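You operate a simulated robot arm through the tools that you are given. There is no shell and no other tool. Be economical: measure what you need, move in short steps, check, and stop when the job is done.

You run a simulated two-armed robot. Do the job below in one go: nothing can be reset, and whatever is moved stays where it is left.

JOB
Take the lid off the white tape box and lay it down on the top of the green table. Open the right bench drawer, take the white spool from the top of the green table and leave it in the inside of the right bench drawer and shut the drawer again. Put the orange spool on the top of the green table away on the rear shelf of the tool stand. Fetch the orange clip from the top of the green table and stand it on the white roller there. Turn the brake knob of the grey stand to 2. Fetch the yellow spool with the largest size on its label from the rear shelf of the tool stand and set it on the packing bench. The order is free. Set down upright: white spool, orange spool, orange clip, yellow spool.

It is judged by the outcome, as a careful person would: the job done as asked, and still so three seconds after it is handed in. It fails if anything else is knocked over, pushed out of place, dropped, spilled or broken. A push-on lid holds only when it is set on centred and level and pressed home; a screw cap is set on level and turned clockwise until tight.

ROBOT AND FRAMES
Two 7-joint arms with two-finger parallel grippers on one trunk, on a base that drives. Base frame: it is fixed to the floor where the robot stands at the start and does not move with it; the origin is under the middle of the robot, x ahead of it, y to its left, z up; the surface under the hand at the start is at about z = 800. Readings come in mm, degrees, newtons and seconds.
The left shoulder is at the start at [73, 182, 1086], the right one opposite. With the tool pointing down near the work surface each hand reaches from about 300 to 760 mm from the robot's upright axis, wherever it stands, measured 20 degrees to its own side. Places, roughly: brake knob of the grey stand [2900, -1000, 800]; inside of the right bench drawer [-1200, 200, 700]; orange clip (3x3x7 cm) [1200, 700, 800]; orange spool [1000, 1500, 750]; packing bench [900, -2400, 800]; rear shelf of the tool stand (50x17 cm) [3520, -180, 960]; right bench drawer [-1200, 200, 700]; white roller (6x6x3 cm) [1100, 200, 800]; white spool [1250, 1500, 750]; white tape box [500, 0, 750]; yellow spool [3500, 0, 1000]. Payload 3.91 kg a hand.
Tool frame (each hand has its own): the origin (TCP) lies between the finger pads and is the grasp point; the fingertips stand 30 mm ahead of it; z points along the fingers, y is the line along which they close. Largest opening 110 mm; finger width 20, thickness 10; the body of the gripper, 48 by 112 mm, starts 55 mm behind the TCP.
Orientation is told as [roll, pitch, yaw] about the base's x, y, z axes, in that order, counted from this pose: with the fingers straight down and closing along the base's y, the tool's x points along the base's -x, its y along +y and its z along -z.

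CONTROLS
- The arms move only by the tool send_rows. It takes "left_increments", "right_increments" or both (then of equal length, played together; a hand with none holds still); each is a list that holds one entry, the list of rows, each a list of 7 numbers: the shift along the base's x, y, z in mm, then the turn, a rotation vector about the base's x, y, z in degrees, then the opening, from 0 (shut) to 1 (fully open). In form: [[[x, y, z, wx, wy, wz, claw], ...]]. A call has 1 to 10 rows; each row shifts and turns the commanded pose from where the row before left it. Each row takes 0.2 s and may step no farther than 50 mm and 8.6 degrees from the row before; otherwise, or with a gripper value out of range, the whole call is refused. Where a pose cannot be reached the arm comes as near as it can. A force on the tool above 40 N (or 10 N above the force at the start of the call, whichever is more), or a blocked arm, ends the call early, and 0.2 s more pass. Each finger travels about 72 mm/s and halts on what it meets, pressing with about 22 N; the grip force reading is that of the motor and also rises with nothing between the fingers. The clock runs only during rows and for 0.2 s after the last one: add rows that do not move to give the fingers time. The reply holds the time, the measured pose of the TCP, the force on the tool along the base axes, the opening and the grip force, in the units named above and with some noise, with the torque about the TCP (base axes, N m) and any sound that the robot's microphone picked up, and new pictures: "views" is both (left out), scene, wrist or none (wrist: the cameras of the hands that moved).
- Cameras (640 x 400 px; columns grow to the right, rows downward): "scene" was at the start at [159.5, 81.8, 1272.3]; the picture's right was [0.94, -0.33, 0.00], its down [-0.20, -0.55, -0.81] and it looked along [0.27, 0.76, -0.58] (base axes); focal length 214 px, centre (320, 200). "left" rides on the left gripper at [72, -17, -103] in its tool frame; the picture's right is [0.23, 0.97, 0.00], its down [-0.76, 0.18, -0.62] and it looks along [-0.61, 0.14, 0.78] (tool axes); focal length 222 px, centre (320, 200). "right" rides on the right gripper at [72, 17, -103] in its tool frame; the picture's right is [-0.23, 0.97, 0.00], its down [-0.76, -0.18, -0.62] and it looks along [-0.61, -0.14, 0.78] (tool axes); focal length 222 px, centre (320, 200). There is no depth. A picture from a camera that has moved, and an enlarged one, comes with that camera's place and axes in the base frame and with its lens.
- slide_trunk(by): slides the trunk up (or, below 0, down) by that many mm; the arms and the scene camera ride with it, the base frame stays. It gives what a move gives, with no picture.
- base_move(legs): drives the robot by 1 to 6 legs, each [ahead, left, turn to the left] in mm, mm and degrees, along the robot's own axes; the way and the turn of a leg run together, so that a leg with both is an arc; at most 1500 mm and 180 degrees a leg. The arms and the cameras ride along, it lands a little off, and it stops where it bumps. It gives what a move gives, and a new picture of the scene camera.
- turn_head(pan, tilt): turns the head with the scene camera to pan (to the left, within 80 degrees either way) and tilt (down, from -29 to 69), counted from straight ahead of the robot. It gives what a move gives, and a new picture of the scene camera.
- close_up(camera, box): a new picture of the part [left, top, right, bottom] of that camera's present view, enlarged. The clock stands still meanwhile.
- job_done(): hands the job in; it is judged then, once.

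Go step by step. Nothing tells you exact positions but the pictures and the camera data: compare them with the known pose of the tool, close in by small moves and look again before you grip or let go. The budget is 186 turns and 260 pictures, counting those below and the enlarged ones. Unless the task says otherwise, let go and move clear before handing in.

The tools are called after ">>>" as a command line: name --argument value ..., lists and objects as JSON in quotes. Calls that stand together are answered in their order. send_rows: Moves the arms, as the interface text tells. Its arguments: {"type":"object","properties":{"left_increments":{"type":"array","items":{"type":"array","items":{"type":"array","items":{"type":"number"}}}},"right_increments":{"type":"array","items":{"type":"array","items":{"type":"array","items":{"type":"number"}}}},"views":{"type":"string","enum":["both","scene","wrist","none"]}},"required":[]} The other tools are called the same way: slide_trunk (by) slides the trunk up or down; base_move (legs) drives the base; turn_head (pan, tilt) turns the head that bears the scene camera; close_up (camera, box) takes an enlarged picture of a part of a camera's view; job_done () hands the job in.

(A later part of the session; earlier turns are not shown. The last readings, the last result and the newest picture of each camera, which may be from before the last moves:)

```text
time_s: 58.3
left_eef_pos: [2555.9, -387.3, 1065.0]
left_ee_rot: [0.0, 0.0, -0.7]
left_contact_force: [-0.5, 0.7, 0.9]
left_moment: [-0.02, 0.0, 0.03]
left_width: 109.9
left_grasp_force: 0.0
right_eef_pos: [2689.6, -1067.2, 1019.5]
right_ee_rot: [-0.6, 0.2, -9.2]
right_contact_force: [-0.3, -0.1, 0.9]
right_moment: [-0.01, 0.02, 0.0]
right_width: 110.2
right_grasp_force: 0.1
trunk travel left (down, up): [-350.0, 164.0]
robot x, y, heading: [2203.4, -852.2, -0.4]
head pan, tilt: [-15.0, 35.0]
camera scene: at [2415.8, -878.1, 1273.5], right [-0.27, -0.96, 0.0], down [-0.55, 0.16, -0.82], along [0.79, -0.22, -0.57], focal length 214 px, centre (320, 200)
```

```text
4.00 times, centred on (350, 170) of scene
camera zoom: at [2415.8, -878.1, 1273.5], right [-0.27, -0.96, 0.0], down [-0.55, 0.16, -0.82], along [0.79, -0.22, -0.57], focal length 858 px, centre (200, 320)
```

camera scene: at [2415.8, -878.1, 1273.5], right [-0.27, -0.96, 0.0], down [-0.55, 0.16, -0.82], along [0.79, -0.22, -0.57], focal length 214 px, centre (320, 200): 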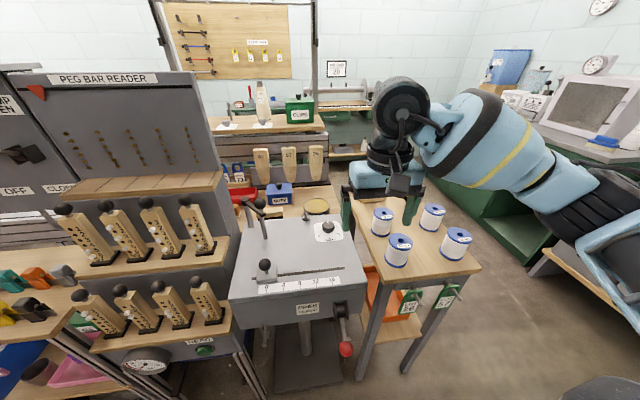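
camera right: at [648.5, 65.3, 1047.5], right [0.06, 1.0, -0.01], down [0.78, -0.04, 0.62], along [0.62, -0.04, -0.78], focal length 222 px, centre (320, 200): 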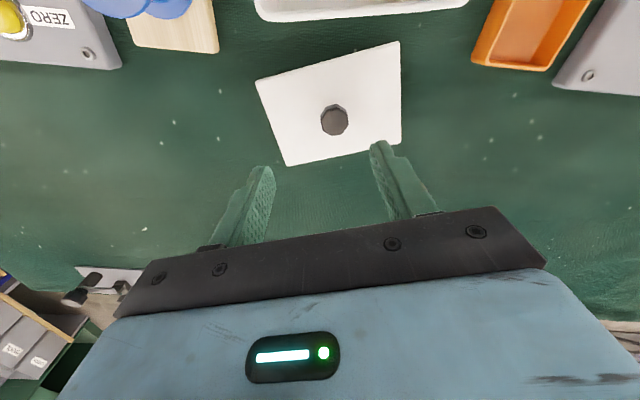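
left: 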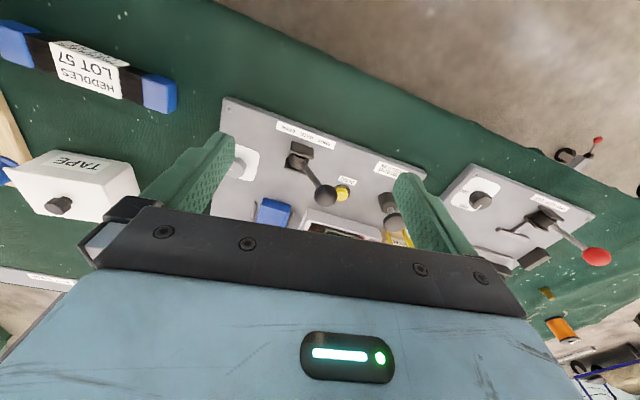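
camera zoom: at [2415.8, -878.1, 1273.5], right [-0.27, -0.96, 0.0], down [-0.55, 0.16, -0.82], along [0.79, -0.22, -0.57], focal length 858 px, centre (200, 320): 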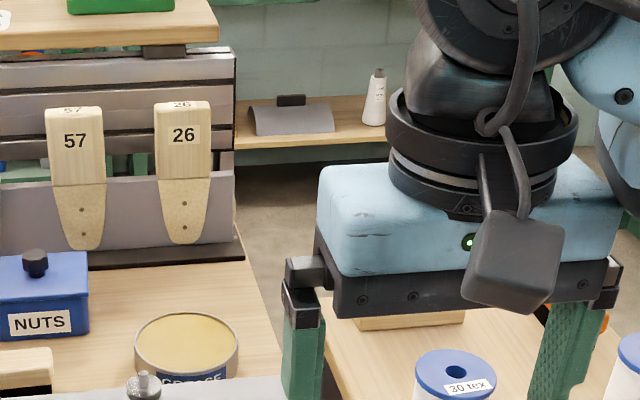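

>>> close_up --camera "scene" --box '[280, 200, 380, 263]'

>>> close_up --camera "right" --box '[0, 0, 640, 400]'

```text
6.35 times, centred on (330, 232) of scene
camera zoom: at [2415.8, -878.1, 1273.5], right [-0.27, -0.96, 0.0], down [-0.55, 0.16, -0.82], along [0.79, -0.22, -0.57], focal length 1362 px, centre (256, -0)
```

zoom: 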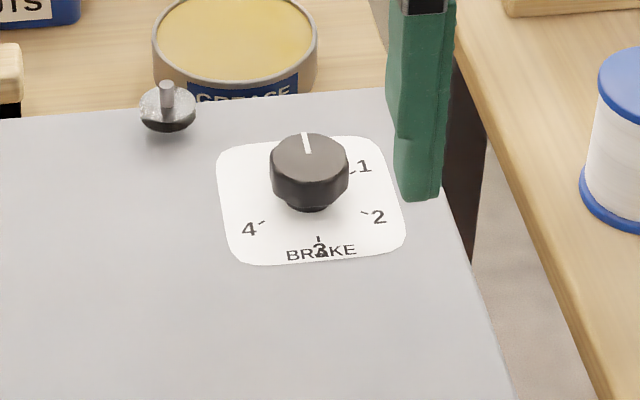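

```text
1.00 times, centred on (320, 200) of right (not enlarged: the box is as wide or as high as the picture)
camera zoom: at [2620.4, -1037.5, 1123.3], right [0.38, 0.93, -0.01], down [0.73, -0.29, 0.62], along [0.57, -0.24, -0.78], focal length 222 px, centre (320, 200)
```

zoom: 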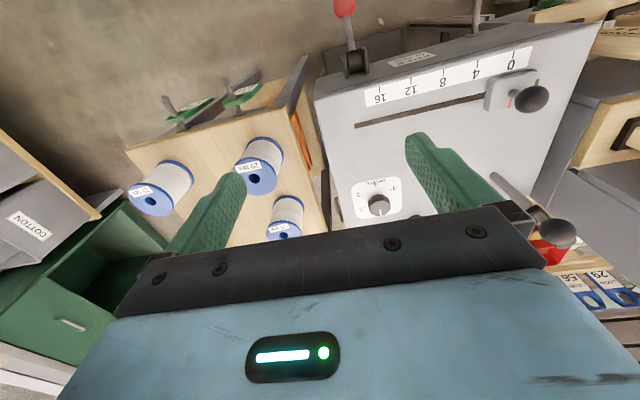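

Dial: the pointer is at 0 (away from me), marks spaced 60° clockwise, so 2 needs a 120° clockwise turn. Knob about (2900,-1039, top 815). Move right hand over it with yaw about +60.

>>> send_rows --right_increments '[[[30, 4, -10, 0, 0, 8.5, 1], [30, 4, -10, 0, 0, 8.5, 1], [30, 4, -15, 0, 0, 8.5, 1], [30, 4, -15, 0, 0, 8.5, 0.8], [30, 4, -15, 0, 0, 8.5, 0.6], [30, 4, -15, 0, 0, 8.5, 0.6], [20, 2, -15, 0, 0, 8.5, 0.6], [10, 1, -15, 0, 0, 8.5, 0.6], [0, 0, 0, 0, 0, 0, 0.6]]]' --views "both"

```text
time_s: 60.3
left_eef_pos: [2556.8, -388.9, 1066.8]
left_ee_rot: [0.0, -0.1, -0.8]
left_contact_force: [-0.3, -0.5, 0.2]
left_moment: [0.03, 0.0, 0.0]
left_width: 110.0
left_grasp_force: 0.2
right_eef_pos: [2832.1, -1046.4, 953.0]
right_ee_rot: [-0.5, 0.2, 33.2]
right_contact_force: [0.4, -0.1, 0.2]
right_moment: [0.03, -0.03, 0.0]
right_width: 65.9
right_grasp_force: 0.0
right hand out of reach, approached as far as the arm can: row 5, 6, 7, 8
trunk travel left (down, up): [-350.0, 164.0]
robot x, y, heading: [2202.4, -850.0, -0.9]
head pan, tilt: [-15.0, 35.0]
camera scene: at [2415.8, -878.2, 1273.5], right [-0.27, -0.96, 0.0], down [-0.55, 0.16, -0.82], along [0.79, -0.22, -0.57], focal length 214 px, centre (320, 200)
camera right: at [2763.4, -1070.9, 1056.5], right [-0.34, 0.94, -0.01], down [0.73, 0.27, 0.62], along [0.59, 0.21, -0.78], focal length 222 px, centre (320, 200)
```

scene: 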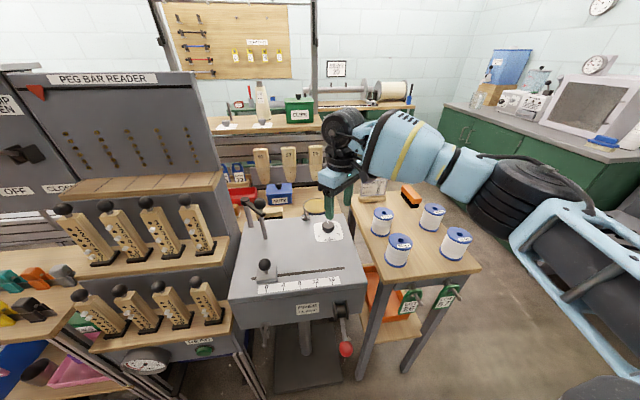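
right: 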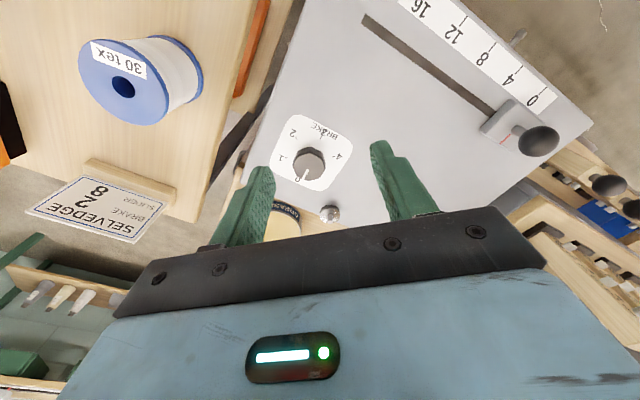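

Reach is short; I'll retract the hand a bit, drive 90 mm closer and try again.

>>> send_rows --right_increments '[[[-40, 0, 0, 0, 0, 0, 0.6], [-40, 0, 0, 0, 0, 0, 0.6]]]' --views "none"

>>> base_move --legs '[[90, 0, 0]]'

```text
time_s: 60.9
left_eef_pos: [2554.6, -387.9, 1065.4]
left_ee_rot: [0.0, 0.0, -0.8]
left_contact_force: [0.7, 0.3, 0.2]
left_moment: [0.01, -0.03, -0.02]
left_width: 110.2
left_grasp_force: 0.0
right_eef_pos: [2753.0, -1047.1, 955.1]
right_ee_rot: [-0.5, 0.3, 33.3]
right_contact_force: [0.3, -0.5, 0.4]
right_moment: [0.02, 0.02, 0.0]
right_width: 65.8
right_grasp_force: 0.0
trunk travel left (down, up): [-350.0, 164.0]
robot x, y, heading: [2201.4, -853.4, -0.7]
head pan, tilt: [-15.0, 35.0]
```

```text
time_s: 62.0
left_eef_pos: [2645.1, -388.4, 1066.5]
left_ee_rot: [0.0, -0.1, -0.7]
left_contact_force: [-0.5, 0.6, 0.2]
left_moment: [0.01, 0.04, 0.03]
left_width: 110.0
left_grasp_force: 0.0
right_eef_pos: [2842.9, -1047.7, 955.4]
right_ee_rot: [-0.4, 0.2, 33.2]
right_contact_force: [0.4, 0.2, 0.3]
right_moment: [-0.01, -0.01, 0.0]
right_width: 65.9
right_grasp_force: 0.1
trunk travel left (down, up): [-350.0, 164.0]
robot x, y, heading: [2291.0, -853.6, -1.0]
head pan, tilt: [-15.0, 35.0]
camera scene: at [2505.3, -879.2, 1273.4], right [-0.27, -0.96, 0.0], down [-0.55, 0.16, -0.82], along [0.79, -0.22, -0.57], focal length 214 px, centre (320, 200)
```

scene: 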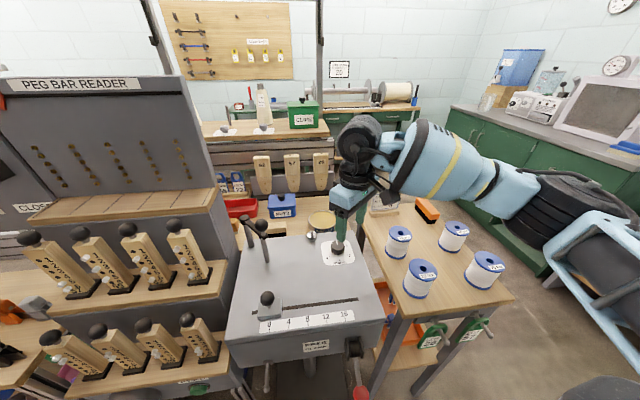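

Now over to (2897,-1039), turning yaw up to +60.

>>> send_rows --right_increments '[[[27, 4, -20, 0, 0, 8.5, 0.6], [27, 4, -20, 0, 0, 8.5, 0.6], [0, 0, -20, 0, 0, 8.5, 0.6], [0, 0, -10, 0, 0, 0, 0.6], [0, 0, 0, 0, 0, 0, 0.6]]]' --views "both"

```text
time_s: 63.2
left_eef_pos: [2645.0, -387.7, 1066.1]
left_ee_rot: [0.0, 0.0, -0.8]
left_contact_force: [0.2, 0.9, -0.2]
left_moment: [-0.02, -0.04, 0.01]
left_width: 110.0
left_grasp_force: 0.0
right_eef_pos: [2867.6, -1041.7, 923.8]
right_ee_rot: [-0.5, 0.0, 41.7]
right_contact_force: [-0.5, -0.3, -1.3]
right_moment: [0.02, 0.05, -0.01]
right_width: 65.7
right_grasp_force: 0.1
right hand out of reach, approached as far as the arm can: row 2, 3
trunk travel left (down, up): [-350.0, 164.0]
robot x, y, heading: [2293.1, -848.6, -0.7]
head pan, tilt: [-15.0, 35.0]
camera scene: at [2504.6, -879.2, 1273.5], right [-0.27, -0.96, 0.0], down [-0.55, 0.16, -0.82], along [0.79, -0.22, -0.57], focal length 214 px, centre (320, 200)
camera right: at [2802.5, -1076.3, 1027.9], right [-0.48, 0.88, -0.01], down [0.68, 0.38, 0.62], along [0.55, 0.29, -0.78], focal length 222 px, centre (320, 200)
```

scene: 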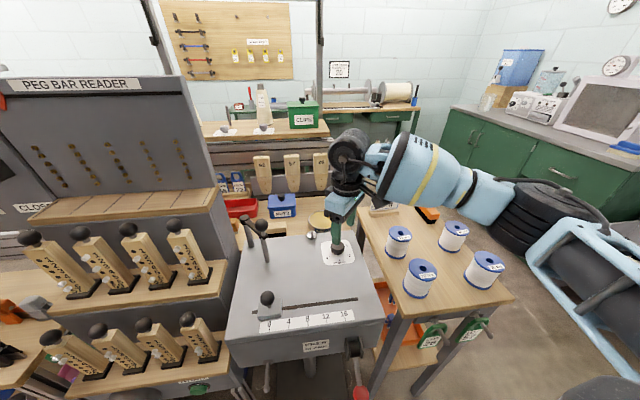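
right: 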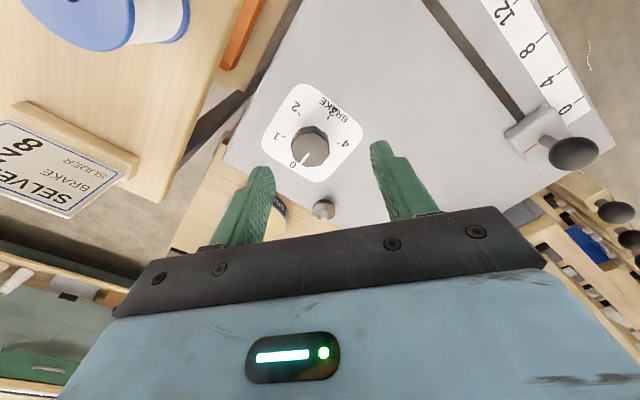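

Yaw limit is near +42, so I'll start the grip at about +33 and turn in one or two goes.

>>> send_rows --right_increments '[[[15, 1, -20, 0, 0, -8.5, 0.6], [14, 0, -20, 0, 0, 0, 0.6], [0, 0, -20, 0, 0, 0, 0.6], [0, 0, 0, 0, 0, 0, 0.6]]]' --views "wrist"

>>> close_up --camera "scene" --box '[290, 190, 390, 270]'

```text
time_s: 64.2
left_eef_pos: [2644.1, -388.5, 1066.8]
left_ee_rot: [0.0, 0.0, -0.8]
left_contact_force: [0.4, 0.8, -0.9]
left_moment: [0.05, 0.02, 0.03]
left_width: 109.8
left_grasp_force: 0.0
right_eef_pos: [2898.2, -1040.5, 863.9]
right_ee_rot: [-0.5, 0.0, 33.3]
right_contact_force: [-0.5, 0.1, -0.9]
right_moment: [-0.07, -0.02, -0.01]
right_width: 66.1
right_grasp_force: 0.0
trunk travel left (down, up): [-350.0, 164.0]
robot x, y, heading: [2287.8, -851.5, -0.7]
head pan, tilt: [-15.0, 35.0]
camera right: at [2827.4, -1065.3, 967.8], right [-0.34, 0.94, -0.01], down [0.73, 0.28, 0.62], along [0.59, 0.21, -0.78], focal length 222 px, centre (320, 200)
```

right: 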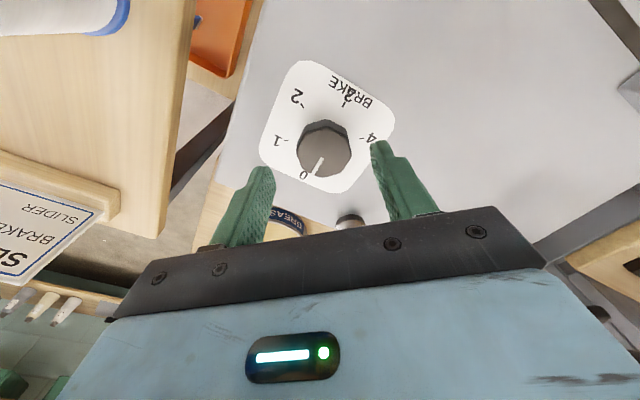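

```text
5.00 times, centred on (340, 230) of scene
camera zoom: at [2504.6, -879.1, 1273.5], right [-0.27, -0.96, 0.0], down [-0.55, 0.16, -0.82], along [0.79, -0.22, -0.57], focal length 1072 px, centre (220, 50)
```

zoom: 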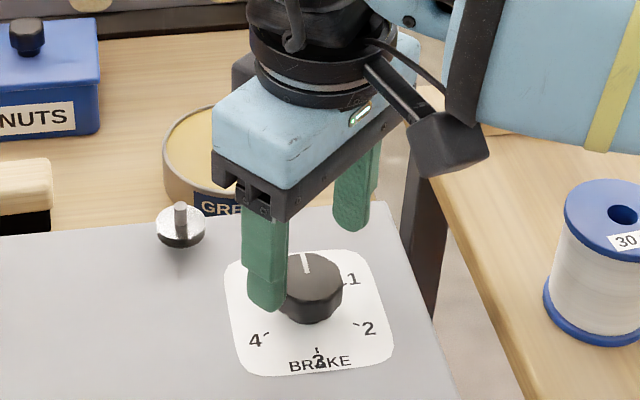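

Centred. Lower to straddle the knob.

>>> send_rows --right_increments '[[[-2, 1, -20, 0, 0, 0, 0.6], [0, 0, -10, 0, 0, 0, 0.6], [0, 0, -6, 0, 0, 0, 0.6], [0, 0, 0, 0, 0, 0, 0.6]]]' --views "wrist"

>>> close_up --camera "scene" --box '[290, 190, 390, 270]'

```text
time_s: 65.2
left_eef_pos: [2642.3, -389.3, 1067.4]
left_ee_rot: [0.0, -0.1, -0.8]
left_contact_force: [-0.3, -0.3, 0.1]
left_moment: [0.01, -0.01, 0.01]
left_width: 110.0
left_grasp_force: 0.1
right_eef_pos: [2895.2, -1040.2, 830.1]
right_ee_rot: [-0.5, 0.0, 33.3]
right_contact_force: [-0.7, -0.5, 12.0]
right_moment: [0.36, 0.29, 0.07]
right_width: 65.5
right_grasp_force: 0.0
trunk travel left (down, up): [-350.0, 164.0]
robot x, y, heading: [2289.8, -852.4, -0.7]
head pan, tilt: [-15.0, 35.0]
camera right: at [2825.1, -1065.1, 933.8], right [-0.35, 0.94, -0.01], down [0.73, 0.27, 0.63], along [0.59, 0.21, -0.78], focal length 222 px, centre (320, 200)
```

right: 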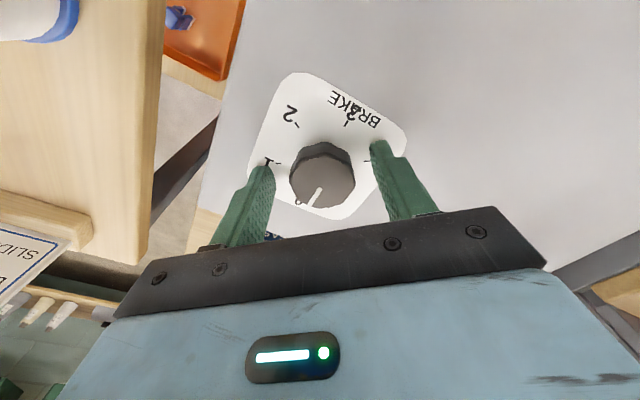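

```text
5.00 times, centred on (340, 230) of scene
camera zoom: at [2503.7, -879.1, 1273.8], right [-0.27, -0.96, 0.0], down [-0.55, 0.16, -0.82], along [0.79, -0.22, -0.57], focal length 1072 px, centre (220, 50)
```

zoom: 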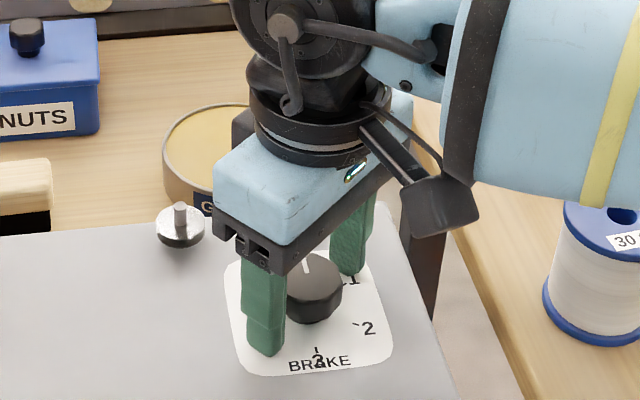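

Tips just touch the plate (12 N). Raise 4 mm and close on the knob.

>>> send_rows --right_increments '[[[0, 0, 4, 0, 0, 0, 0.5], [0, 0, 0, 0, 0, 0, 0.2], [0, 0, 0, 0, 0, 0, 0.1], [0, 0, 0, 0, 0, 0, 0.1]]]' --views "wrist"

```text
time_s: 66.2
left_eef_pos: [2643.4, -387.8, 1065.8]
left_ee_rot: [0.0, 0.0, -0.8]
left_contact_force: [0.3, 0.4, -0.5]
left_moment: [0.0, 0.0, 0.02]
left_width: 110.2
left_grasp_force: 0.1
right_eef_pos: [2896.0, -1038.6, 830.4]
right_ee_rot: [-0.4, 0.3, 33.5]
right_contact_force: [-9.2, 9.5, -13.1]
right_moment: [0.54, -0.43, 0.0]
right_width: 38.3
right_grasp_force: 45.4
trunk travel left (down, up): [-350.0, 164.0]
robot x, y, heading: [2289.2, -852.4, -0.7]
head pan, tilt: [-15.0, 35.0]
camera right: at [2825.1, -1063.8, 934.8], right [-0.35, 0.94, -0.01], down [0.73, 0.28, 0.62], along [0.58, 0.21, -0.78], focal length 222 px, centre (320, 200)
```

right: 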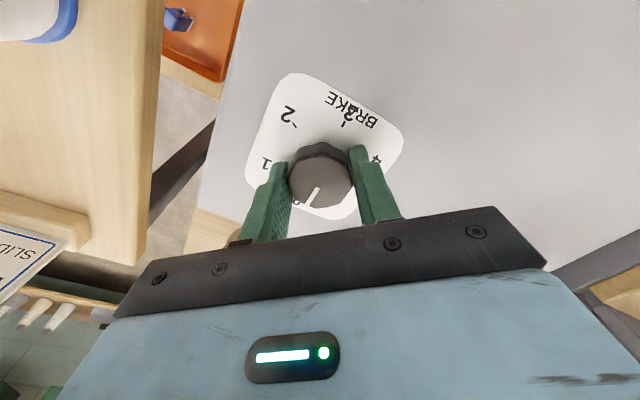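

Gripped. Turn clockwise.

>>> send_rows --right_increments '[[[-0.5, 0.5, -1, 0, 0, -8, 0.1], [0, 0, 0, 0, 0, -8, 0.1], [0, 0, 0, 0, 0, -8, 0.1], [0, 0, 0, 0, 0, -8, 0.1], [0, 0, 0, 0, 0, -8, 0.1], [0, 0, 0, 0, 0, -8, 0.1], [0, 0, 0, 0, 0, -8, 0.1], [0, 0, 0, 0, 0, 0, 0.1]]]' --views "wrist"

```text
time_s: 68.0
left_eef_pos: [2643.9, -388.4, 1067.1]
left_ee_rot: [0.0, -0.2, -0.9]
left_contact_force: [0.8, 0.5, 0.6]
left_moment: [-0.01, 0.03, 0.0]
left_width: 110.1
left_grasp_force: 0.1
right_eef_pos: [2895.5, -1038.2, 831.0]
right_ee_rot: [-0.6, 0.3, -22.8]
right_contact_force: [-19.1, 10.1, -18.3]
right_moment: [0.5, -0.33, -0.04]
right_width: 38.5
right_grasp_force: 45.8
trunk travel left (down, up): [-350.0, 164.0]
robot x, y, heading: [2294.6, -850.2, -0.9]
head pan, tilt: [-15.0, 35.0]
camera right: at [2835.5, -995.0, 934.8], right [0.59, 0.81, -0.01], down [0.64, -0.45, 0.62], along [0.5, -0.37, -0.78], focal length 222 px, centre (320, 200)
```

right: 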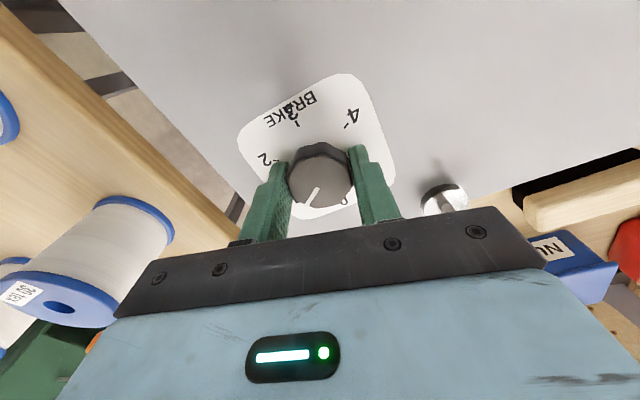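

Turning well. Continue another 64°.

>>> send_rows --right_increments '[[[-1, 0.5, -1, 0, 0, -8, 0.1], [0, 0, 0, 0, 0, -8, 0.1], [0, 0, 0, 0, 0, -8, 0.1], [0, 0, 0, 0, 0, -8, 0.1], [0, 0, 0, 0, 0, -8, 0.1], [0, 0, 0, 0, 0, -8, 0.1], [0, 0, 0, 0, 0, -8, 0.1], [0, 0, 0, 0, 0, -8, 0.1], [0, 0, 0, 0, 0, 0, 0.1]]]' --views "wrist"

>>> close_up --camera "scene" --box '[290, 190, 390, 270]'

```text
time_s: 70.0
left_eef_pos: [2643.1, -388.8, 1067.1]
left_ee_rot: [0.0, -0.1, -0.8]
left_contact_force: [-0.1, -0.5, 0.1]
left_moment: [0.0, 0.0, 0.0]
left_width: 109.9
left_grasp_force: 0.1
right_eef_pos: [2894.5, -1039.5, 830.6]
right_ee_rot: [-0.6, 0.1, -86.9]
right_contact_force: [-22.5, 0.0, -12.6]
right_moment: [0.55, -0.37, 0.0]
right_width: 38.3
right_grasp_force: 45.7
trunk travel left (down, up): [-350.0, 164.0]
robot x, y, heading: [2291.2, -850.2, -0.7]
head pan, tilt: [-15.0, 35.0]
camera right: at [2908.4, -966.6, 934.6], right [0.98, -0.17, -0.01], down [-0.13, -0.77, 0.62], along [-0.12, -0.61, -0.78], focal length 222 px, centre (320, 200)
```

right: 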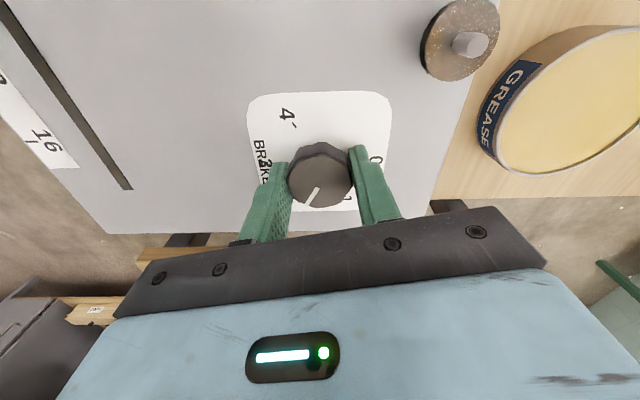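

```text
5.00 times, centred on (340, 230) of scene
camera zoom: at [2503.1, -879.7, 1273.7], right [-0.27, -0.96, 0.0], down [-0.55, 0.16, -0.82], along [0.79, -0.22, -0.57], focal length 1072 px, centre (220, 50)
```

zoom: 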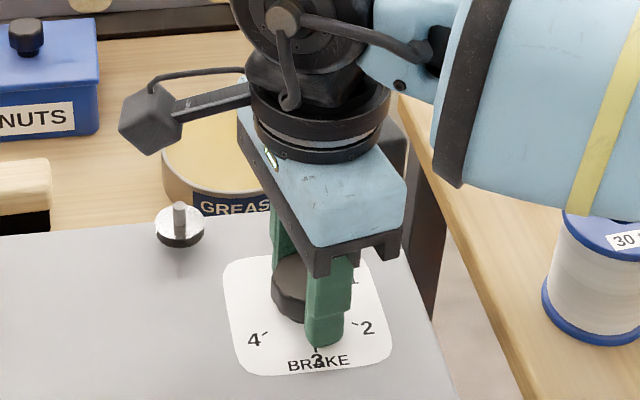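

Turned 120°. Release, rise, and check the pointer.

>>> send_rows --right_increments '[[[0, 0, 0, 0, 0, 0, 0.3], [0, 0, 0, 0, 0, 0, 0.55], [0, 0, 0, 0, 0, 0, 0.55], [0, 0, 30, 0, 0, 0, 0.55], [0, 0, 40, 0, 0, 0, 0.55], [-20, 0, 40, 0, 0, 8, 0.55], [-30, 0, 30, 0, 0, 8, 0.55]]]' --views "none"

>>> close_up --camera "scene" --box '[290, 190, 390, 270]'

```text
time_s: 71.6
left_eef_pos: [2643.1, -389.3, 1066.5]
left_ee_rot: [0.0, -0.1, -0.9]
left_contact_force: [-0.9, 0.8, 0.1]
left_moment: [0.01, 0.01, -0.01]
left_width: 110.2
left_grasp_force: 0.1
right_eef_pos: [2846.4, -1039.0, 973.1]
right_ee_rot: [-0.5, 0.1, -70.6]
right_contact_force: [0.0, 0.6, -0.3]
right_moment: [0.0, 0.03, -0.02]
right_width: 60.5
right_grasp_force: 0.2
trunk travel left (down, up): [-350.0, 164.0]
robot x, y, heading: [2292.6, -854.8, -0.6]
head pan, tilt: [-15.0, 35.0]
```

```text
5.00 times, centred on (340, 230) of scene
camera zoom: at [2504.0, -879.3, 1273.6], right [-0.27, -0.96, 0.0], down [-0.55, 0.16, -0.82], along [0.79, -0.22, -0.57], focal length 1072 px, centre (220, 50)
```

zoom: 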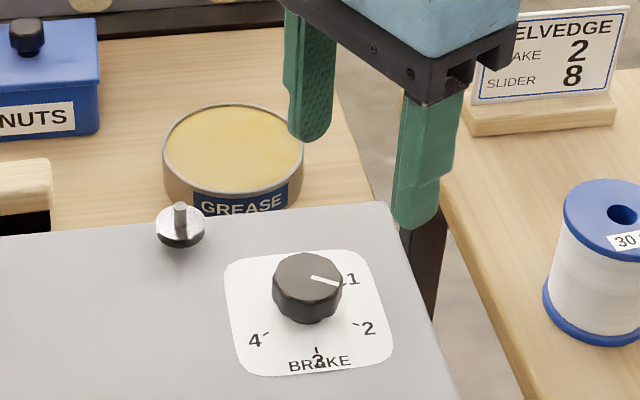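

Pointer angle matches the tick for 2. Next: back away, turn round, and look at the table's far side.

>>> send_rows --right_increments '[[[-40, 0, 20, 0, 0, 8.5, 0.55], [-40, 0, 20, 0, 0, 8.5, 0.8], [-20, 0, 0, 0, 0, 8.5, 1], [0, 0, 0, 0, 0, 8.5, 1], [0, 0, 0, 0, 0, 8.5, 1], [0, 0, 0, 0, 0, 8.5, 1], [0, 0, 0, 0, 0, 8.5, 1], [0, 0, 0, 0, 0, 8.5, 1]]]' --views "none"

>>> base_move --legs '[[-500, 0, 0], [0, 0, 180]]'

>>> turn_head --pan -40 --tilt 25

```text
time_s: 73.4
left_eef_pos: [2644.0, -388.0, 1067.1]
left_ee_rot: [-0.1, 0.0, -0.8]
left_contact_force: [-0.4, 0.2, 0.2]
left_moment: [-0.03, -0.01, -0.01]
left_width: 109.7
left_grasp_force: 0.1
right_eef_pos: [2745.3, -1039.0, 1011.2]
right_ee_rot: [-0.5, 0.1, -2.4]
right_contact_force: [0.4, -0.5, 0.3]
right_moment: [-0.01, -0.01, 0.0]
right_width: 110.0
right_grasp_force: 0.1
trunk travel left (down, up): [-350.0, 164.0]
robot x, y, heading: [2292.1, -853.8, -0.9]
head pan, tilt: [-15.0, 35.0]
```

```text
time_s: 83.7
left_eef_pos: [1447.4, -1313.6, 1066.9]
left_ee_rot: [0.0, -0.1, 179.4]
left_contact_force: [0.3, -0.3, -0.1]
left_moment: [0.01, 0.01, -0.02]
left_width: 109.9
left_grasp_force: 0.0
right_eef_pos: [1343.1, -663.0, 1010.2]
right_ee_rot: [-0.5, 0.2, 177.6]
right_contact_force: [0.1, -0.8, 0.5]
right_moment: [0.0, 0.02, 0.03]
right_width: 110.2
right_grasp_force: 0.0
trunk travel left (down, up): [-350.0, 164.0]
robot x, y, heading: [1799.6, -847.2, 179.4]
head pan, tilt: [-15.0, 35.0]
camera scene: at [1580.2, -823.2, 1273.5], right [0.27, 0.96, 0.0], down [0.55, -0.15, -0.82], along [-0.79, 0.22, -0.57], focal length 214 px, centre (320, 200)
```

scene: 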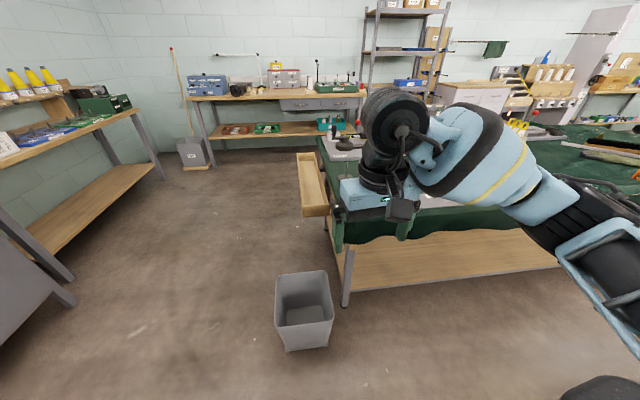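

```text
time_s: 84.6
left_eef_pos: [1446.6, -1313.1, 1065.6]
left_ee_rot: [0.0, 0.0, 179.4]
left_contact_force: [-0.3, -0.9, 0.5]
left_moment: [0.0, 0.02, -0.02]
left_width: 110.2
left_grasp_force: 0.1
right_eef_pos: [1342.7, -662.4, 1012.0]
right_ee_rot: [-0.5, 0.3, 177.5]
right_contact_force: [0.2, 0.1, 0.0]
right_moment: [0.02, 0.01, 0.02]
right_width: 110.0
right_grasp_force: 0.0
trunk travel left (down, up): [-350.0, 164.0]
robot x, y, heading: [1797.8, -847.8, 179.3]
head pan, tilt: [-40.0, 25.0]
camera scene: at [1595.0, -786.9, 1289.2], right [0.65, 0.76, 0.0], down [0.32, -0.27, -0.91], along [-0.69, 0.59, -0.42], focal length 214 px, centre (320, 200)
```

scene: 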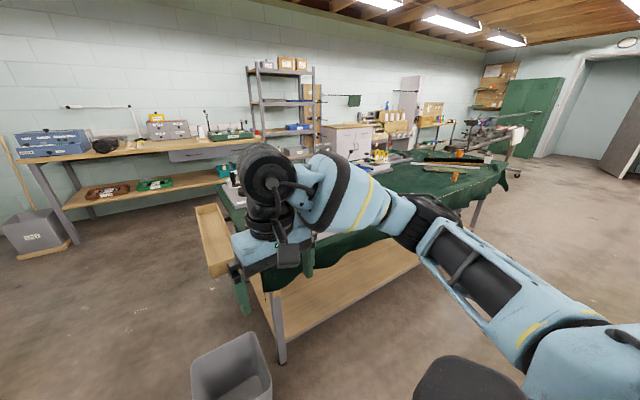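

Strafe right along the table's far side to reach the clip.

>>> base_move --legs '[[0, -1290, 0.6], [80, 0, 0]]'

>>> turn_head --pan 0 --tilt 45

```text
time_s: 96.6
left_eef_pos: [1379.6, -44.4, 1067.2]
left_ee_rot: [-0.1, 0.0, 179.1]
left_contact_force: [0.3, 0.1, -1.2]
left_moment: [0.02, -0.05, -0.01]
left_width: 110.2
left_grasp_force: 0.1
right_eef_pos: [1281.3, 606.3, 1010.7]
right_ee_rot: [-0.5, 0.2, 177.1]
right_contact_force: [0.0, 0.2, 0.2]
right_moment: [0.0, -0.04, 0.03]
right_width: 109.9
right_grasp_force: 0.0
trunk travel left (down, up): [-350.0, 164.0]
robot x, y, heading: [1736.0, 417.5, 179.2]
head pan, tilt: [-40.0, 25.0]
camera scene: at [1532.8, 481.0, 1289.1], right [0.66, 0.76, 0.0], down [0.32, -0.28, -0.91], along [-0.68, 0.59, -0.42], focal length 214 px, centre (320, 200)
```

scene: 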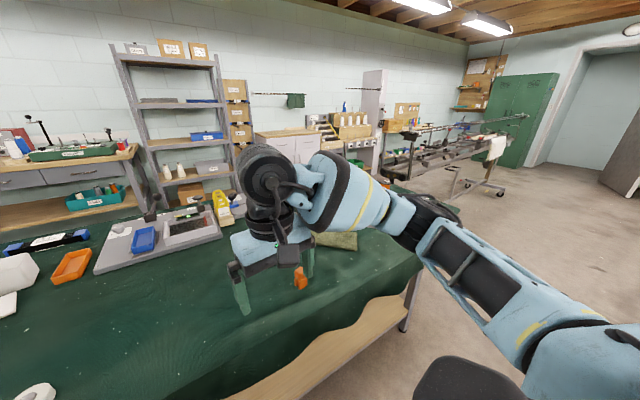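

```text
time_s: 97.6
left_eef_pos: [1381.1, -43.7, 1066.8]
left_ee_rot: [0.0, 0.0, 179.1]
left_contact_force: [0.1, -0.3, -0.2]
left_moment: [0.0, 0.01, -0.01]
left_width: 109.9
left_grasp_force: 0.0
right_eef_pos: [1283.6, 607.2, 1011.3]
right_ee_rot: [-0.4, 0.1, 177.1]
right_contact_force: [0.4, -0.1, 0.2]
right_moment: [-0.02, 0.0, 0.0]
right_width: 110.3
right_grasp_force: 0.1
trunk travel left (down, up): [-350.0, 164.0]
robot x, y, heading: [1737.6, 418.8, 179.2]
head pan, tilt: [0.0, 45.0]
camera scene: at [1521.8, 422.0, 1258.7], right [0.02, 1.0, 0.0], down [0.71, -0.01, -0.71], along [-0.71, 0.01, -0.71], focal length 214 px, centre (320, 200)
```

scene: 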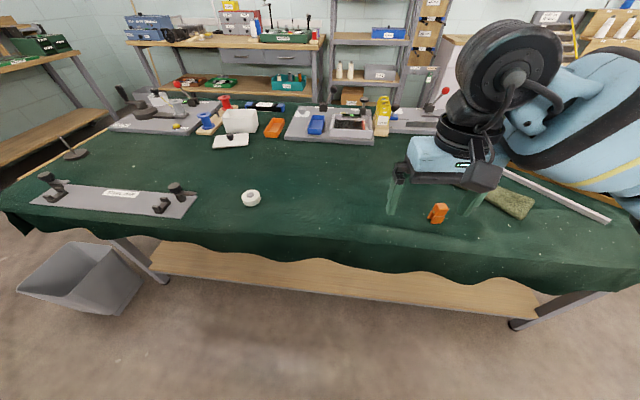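

>>> close_up --camera "scene" --box '[390, 180, 490, 242]'

>>> close_up --camera "scene" --box '[210, 165, 290, 215]'

>>> close_up --camera "right" --box '[0, 0, 640, 400]'

```text
6.40 times, centred on (440, 211) of scene
camera zoom: at [1521.8, 422.0, 1258.7], right [0.02, 1.0, 0.0], down [0.71, -0.01, -0.71], along [-0.71, 0.01, -0.71], focal length 1373 px, centre (-448, 130)
```

zoom: 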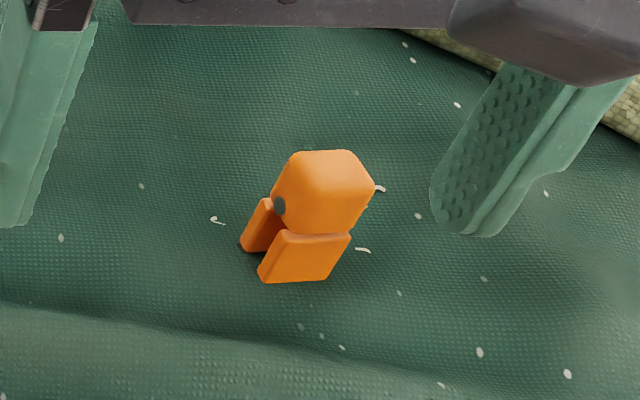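

```text
8.00 times, centred on (250, 190) of scene
camera zoom: at [1521.8, 422.0, 1258.7], right [0.02, 1.0, 0.0], down [0.71, -0.01, -0.71], along [-0.71, 0.01, -0.71], focal length 1716 px, centre (880, 280)
```

zoom: 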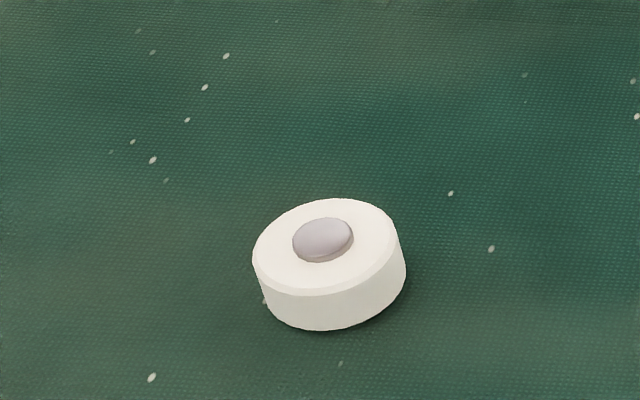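

```text
1.00 times, centred on (320, 200) of right (not enlarged: the box is as wide or as high as the picture)
camera zoom: at [1353.2, 585.6, 1114.9], right [-0.28, -0.96, -0.01], down [-0.75, 0.21, 0.62], along [-0.6, 0.18, -0.78], focal length 222 px, centre (320, 200)
```

zoom: 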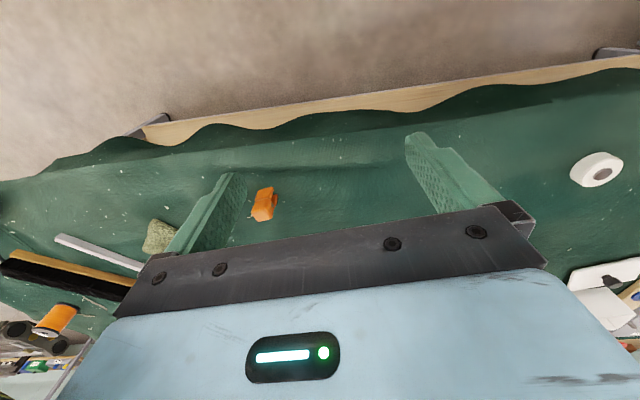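

Clip stands at about (1160, 732), legs split along x. Move the right hand above it.

>>> send_rows --right_increments '[[[-30, 30, 0, 0, 0, 0, 1], [-30, 30, 0, 0, 0, 0, 1], [-30, 30, -10, 0, 0, 0, 1], [-33, 33, -15, 0, 0, 0, 0.8], [0, 0, -35, 0, 0, 0, 0.7], [0, 0, 0, 0, 0, 0, 0.7]]]' --views "both"

```text
time_s: 99.0
left_eef_pos: [1381.1, -43.3, 1067.2]
left_ee_rot: [0.0, 0.0, 179.1]
left_contact_force: [0.3, -0.2, 0.3]
left_moment: [-0.01, 0.0, 0.01]
left_width: 110.0
left_grasp_force: 0.0
right_eef_pos: [1158.7, 731.0, 948.3]
right_ee_rot: [-0.5, 0.1, 177.1]
right_contact_force: [0.4, -0.6, -0.2]
right_moment: [0.0, 0.0, -0.02]
right_width: 77.2
right_grasp_force: 0.0
trunk travel left (down, up): [-350.0, 164.0]
robot x, y, heading: [1739.5, 420.7, 179.2]
head pan, tilt: [0.0, 45.0]
camera scene: at [1521.9, 421.8, 1258.7], right [0.02, 1.0, 0.0], down [0.71, -0.01, -0.71], along [-0.71, 0.01, -0.71], focal length 214 px, centre (320, 200)
camera right: at [1230.1, 708.1, 1052.5], right [-0.28, -0.96, -0.01], down [-0.75, 0.21, 0.62], along [-0.6, 0.18, -0.78], focal length 222 px, centre (320, 200)
```

scene: 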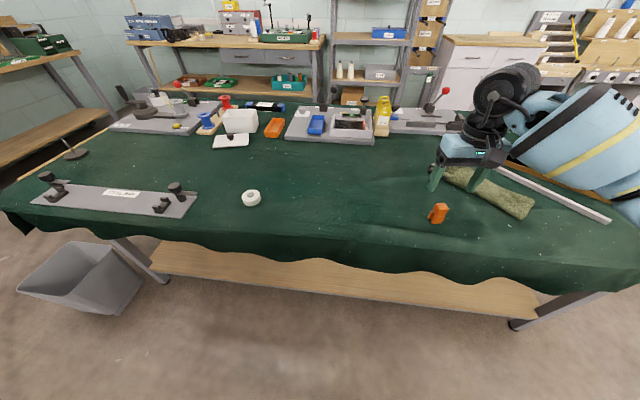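
right: 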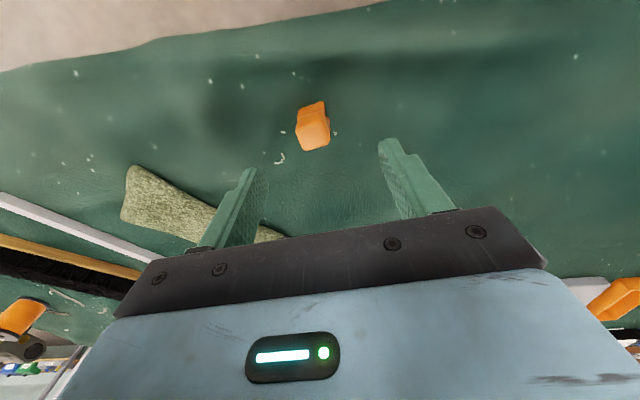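

Descend with tiny correction and grip.

>>> send_rows --right_increments '[[[-1, 6, -35, 0, 0, -2, 0.7], [0, 0, -35, 0, 0, 0, 0.7], [0, 0, -30, 0, 0, 0, 0.7], [0, 0, -6, 0, 0, 0, 0.7], [0, 0, 0, 0, 0, 0, 0.7]]]' --views "wrist"

>>> close_up --camera "scene" --box '[390, 180, 490, 242]'

```text
time_s: 100.2
left_eef_pos: [1381.8, -43.2, 1067.1]
left_ee_rot: [-0.1, 0.0, 179.1]
left_contact_force: [-1.1, -0.1, 0.1]
left_moment: [0.02, -0.02, 0.0]
left_width: 110.2
left_grasp_force: 0.0
right_eef_pos: [1157.4, 737.6, 843.8]
right_ee_rot: [-0.4, 0.0, 175.1]
right_contact_force: [0.4, -0.4, 0.1]
right_moment: [0.06, 0.04, 0.01]
right_width: 77.0
right_grasp_force: 0.1
trunk travel left (down, up): [-350.0, 164.0]
robot x, y, heading: [1735.0, 415.5, 179.1]
head pan, tilt: [0.0, 45.0]
camera right: at [1227.8, 712.8, 947.9], right [-0.31, -0.95, -0.01], down [-0.75, 0.24, 0.62], along [-0.59, 0.2, -0.78], focal length 222 px, centre (320, 200)
```

right: 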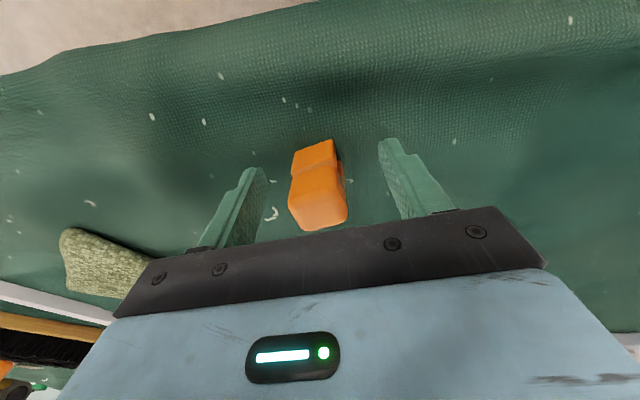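

```text
6.40 times, centred on (440, 211) of scene
camera zoom: at [1521.8, 422.0, 1258.6], right [0.02, 1.0, 0.0], down [0.71, -0.01, -0.71], along [-0.71, 0.01, -0.71], focal length 1373 px, centre (-448, 130)
```

zoom: 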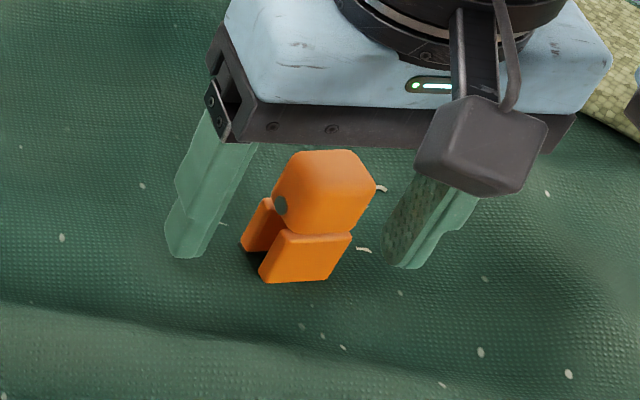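

Well straddled; close the grip and lift a bit.

>>> send_rows --right_increments '[[[0, 0, 0, 0, 0, 0, 0.4], [0, 0, 0, 0, 0, 0, 0.1], [0, 0, 0, 0, 0, 0, 0], [0, 0, 0, 0, 0, 0, 0], [0, 0, 15, 0, 0, 0, 0], [0, 0, 30, 0, 0, 0, 0], [0, 0, 40, 0, 0, 0, 0]]]' --views "both"

```text
time_s: 101.8
left_eef_pos: [1380.8, -44.3, 1066.1]
left_ee_rot: [0.0, -0.1, 179.1]
left_contact_force: [-1.0, 0.4, 0.0]
left_moment: [-0.01, -0.03, 0.0]
left_width: 110.2
left_grasp_force: 0.1
right_eef_pos: [1158.4, 734.2, 930.9]
right_ee_rot: [-0.5, 0.2, 175.1]
right_contact_force: [-0.1, 0.0, 0.2]
right_moment: [0.02, 0.03, 0.0]
right_width: 27.8
right_grasp_force: 21.3
trunk travel left (down, up): [-350.0, 164.0]
robot x, y, heading: [1737.5, 418.9, 178.8]
head pan, tilt: [0.0, 45.0]
camera scene: at [1522.1, 421.6, 1258.7], right [0.02, 1.0, 0.0], down [0.71, -0.01, -0.71], along [-0.71, 0.01, -0.71], focal length 214 px, centre (320, 200)
camera right: at [1228.1, 710.0, 1035.6], right [-0.31, -0.95, -0.01], down [-0.75, 0.24, 0.62], along [-0.59, 0.2, -0.78], focal length 222 px, centre (320, 200)
```

scene: 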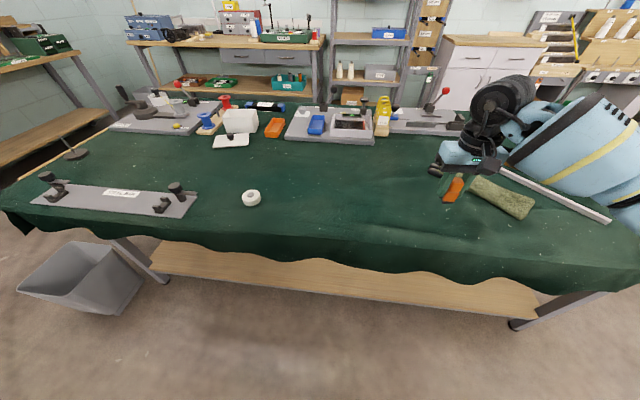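
right: 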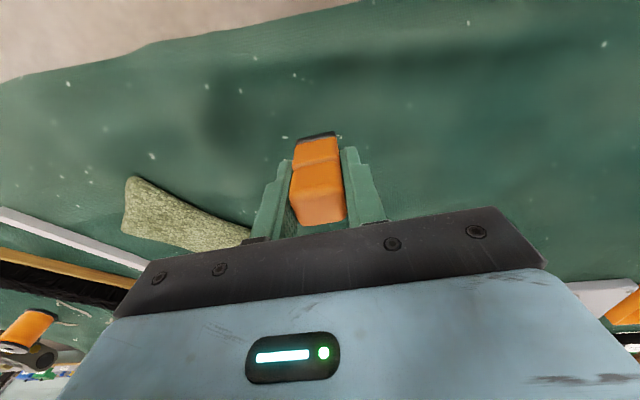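

Clip held. Drive left and a bit closer so the roller (~(1069,227)) is in the right hand's zone.

>>> base_move --legs '[[0, 480, 0.8], [110, 0, 0]]'

>>> close_up --camera "right" --box '[0, 0, 640, 400]'

```text
time_s: 107.3
left_eef_pos: [1267.7, -519.3, 1066.9]
left_ee_rot: [0.0, 0.0, 179.3]
left_contact_force: [-0.7, 0.2, 0.3]
left_moment: [-0.04, 0.02, -0.01]
left_width: 110.2
left_grasp_force: 0.0
right_eef_pos: [1038.5, 257.4, 931.1]
right_ee_rot: [-0.6, 0.2, 175.5]
right_contact_force: [-0.3, 1.2, -0.4]
right_moment: [-0.01, -0.02, 0.02]
right_width: 27.7
right_grasp_force: 22.1
trunk travel left (down, up): [-350.0, 164.0]
robot x, y, heading: [1625.0, -58.0, 179.5]
head pan, tilt: [0.0, 45.0]
camera scene: at [1405.3, -53.1, 1258.5], right [0.01, 1.0, 0.0], down [0.71, -0.01, -0.71], along [-0.71, 0.01, -0.71], focal length 214 px, centre (320, 200)
```

scene: 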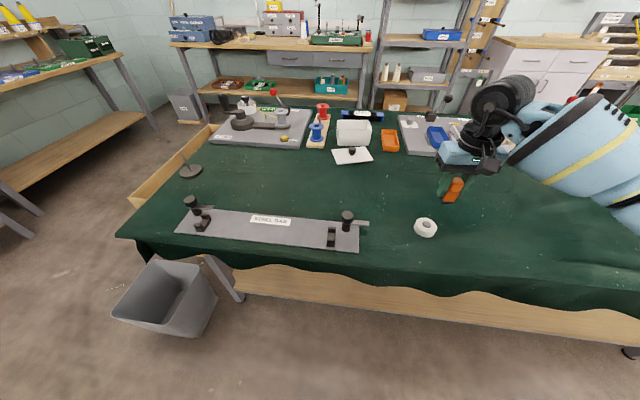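

```text
1.00 times, centred on (320, 200) of right (not enlarged: the box is as wide or as high as the picture)
camera zoom: at [1109.4, 233.3, 1034.9], right [-0.3, -0.95, -0.01], down [-0.75, 0.23, 0.62], along [-0.59, 0.2, -0.78], focal length 222 px, centre (320, 200)
```

zoom: 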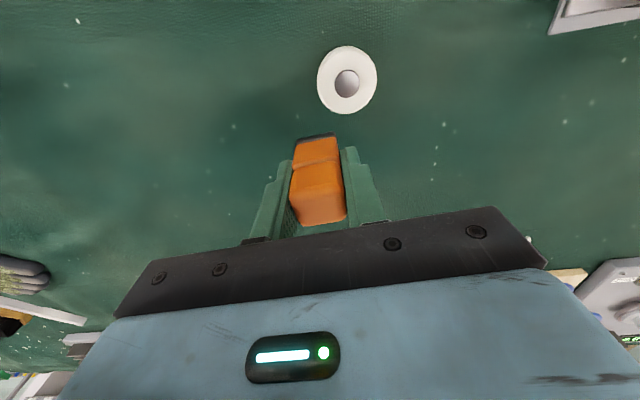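

Roller centre confirmed at (1069, 226). Move the clip above it.

>>> send_rows --right_increments '[[[15, -16, 0, 0, 0, 0, 0], [15, -15, 0, 0, 0, 0, 0], [0, 0, -20, 0, 0, 0, 0], [0, 0, 0, 0, 0, 0, 0]]]' --views "wrist"

>>> close_up --camera "scene" --box '[370, 160, 490, 240]'

```text
time_s: 108.3
left_eef_pos: [1267.7, -519.3, 1065.9]
left_ee_rot: [0.0, -0.1, 179.4]
left_contact_force: [0.9, -0.1, 0.0]
left_moment: [0.03, 0.01, -0.01]
left_width: 109.8
left_grasp_force: 0.1
right_eef_pos: [1068.0, 226.4, 911.8]
right_ee_rot: [-0.5, 0.1, 175.5]
right_contact_force: [0.3, -0.2, -0.9]
right_moment: [-0.03, -0.02, 0.05]
right_width: 27.4
right_grasp_force: 21.7
trunk travel left (down, up): [-350.0, 164.0]
robot x, y, heading: [1623.0, -53.7, 179.4]
head pan, tilt: [0.0, 45.0]
camera right: at [1139.6, 202.2, 1014.9], right [-0.3, -0.95, -0.01], down [-0.75, 0.23, 0.62], along [-0.59, 0.2, -0.78], focal length 222 px, centre (320, 200)
```

right: 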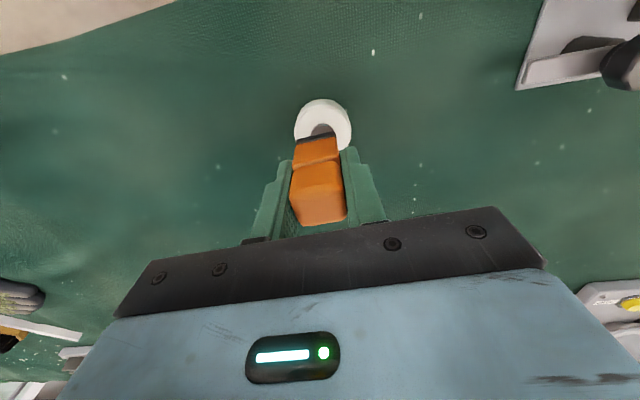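

```text
5.00 times, centred on (430, 200) of scene
camera zoom: at [1406.0, -53.3, 1258.7], right [0.01, 1.0, 0.0], down [0.71, -0.01, -0.71], along [-0.71, 0.01, -0.71], focal length 1072 px, centre (-230, 200)
```

zoom: 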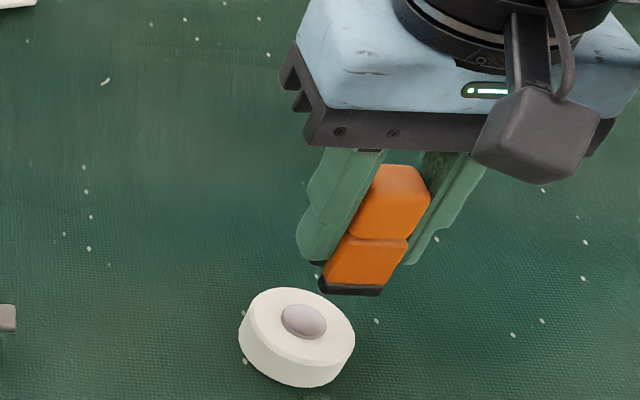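

I need to see whether the roller's grey hub protrudes and how the clip's legs look.

>>> close_up --camera "scene" --box '[410, 212, 446, 240]'

>>> close_up --camera "right" --box '[280, 90, 360, 150]'

```text
14.29 times, centred on (428, 226) of scene
camera zoom: at [1406.0, -53.3, 1258.7], right [0.01, 1.0, 0.0], down [0.71, -0.01, -0.71], along [-0.71, 0.01, -0.71], focal length 3064 px, centre (-1223, -171)
```

zoom: 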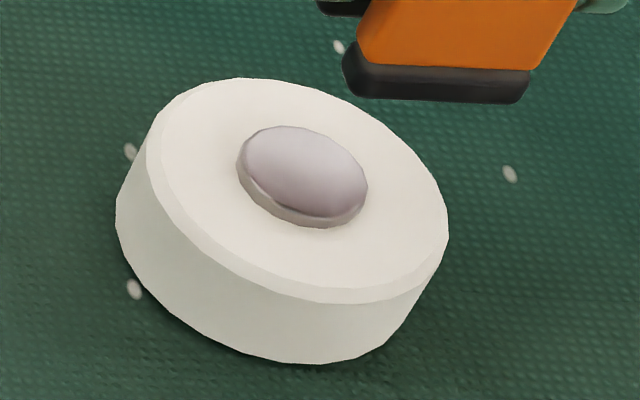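

```text
6.67 times, centred on (320, 120) of right
camera zoom: at [1139.6, 202.2, 1014.9], right [-0.3, -0.95, -0.01], down [-0.75, 0.23, 0.62], along [-0.59, 0.2, -0.78], focal length 1481 px, centre (320, 733)
```

zoom: 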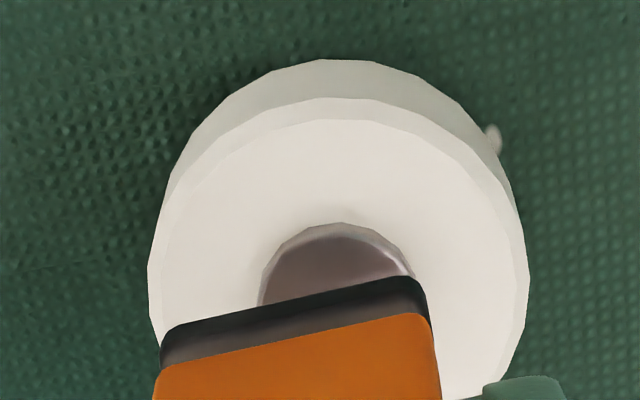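

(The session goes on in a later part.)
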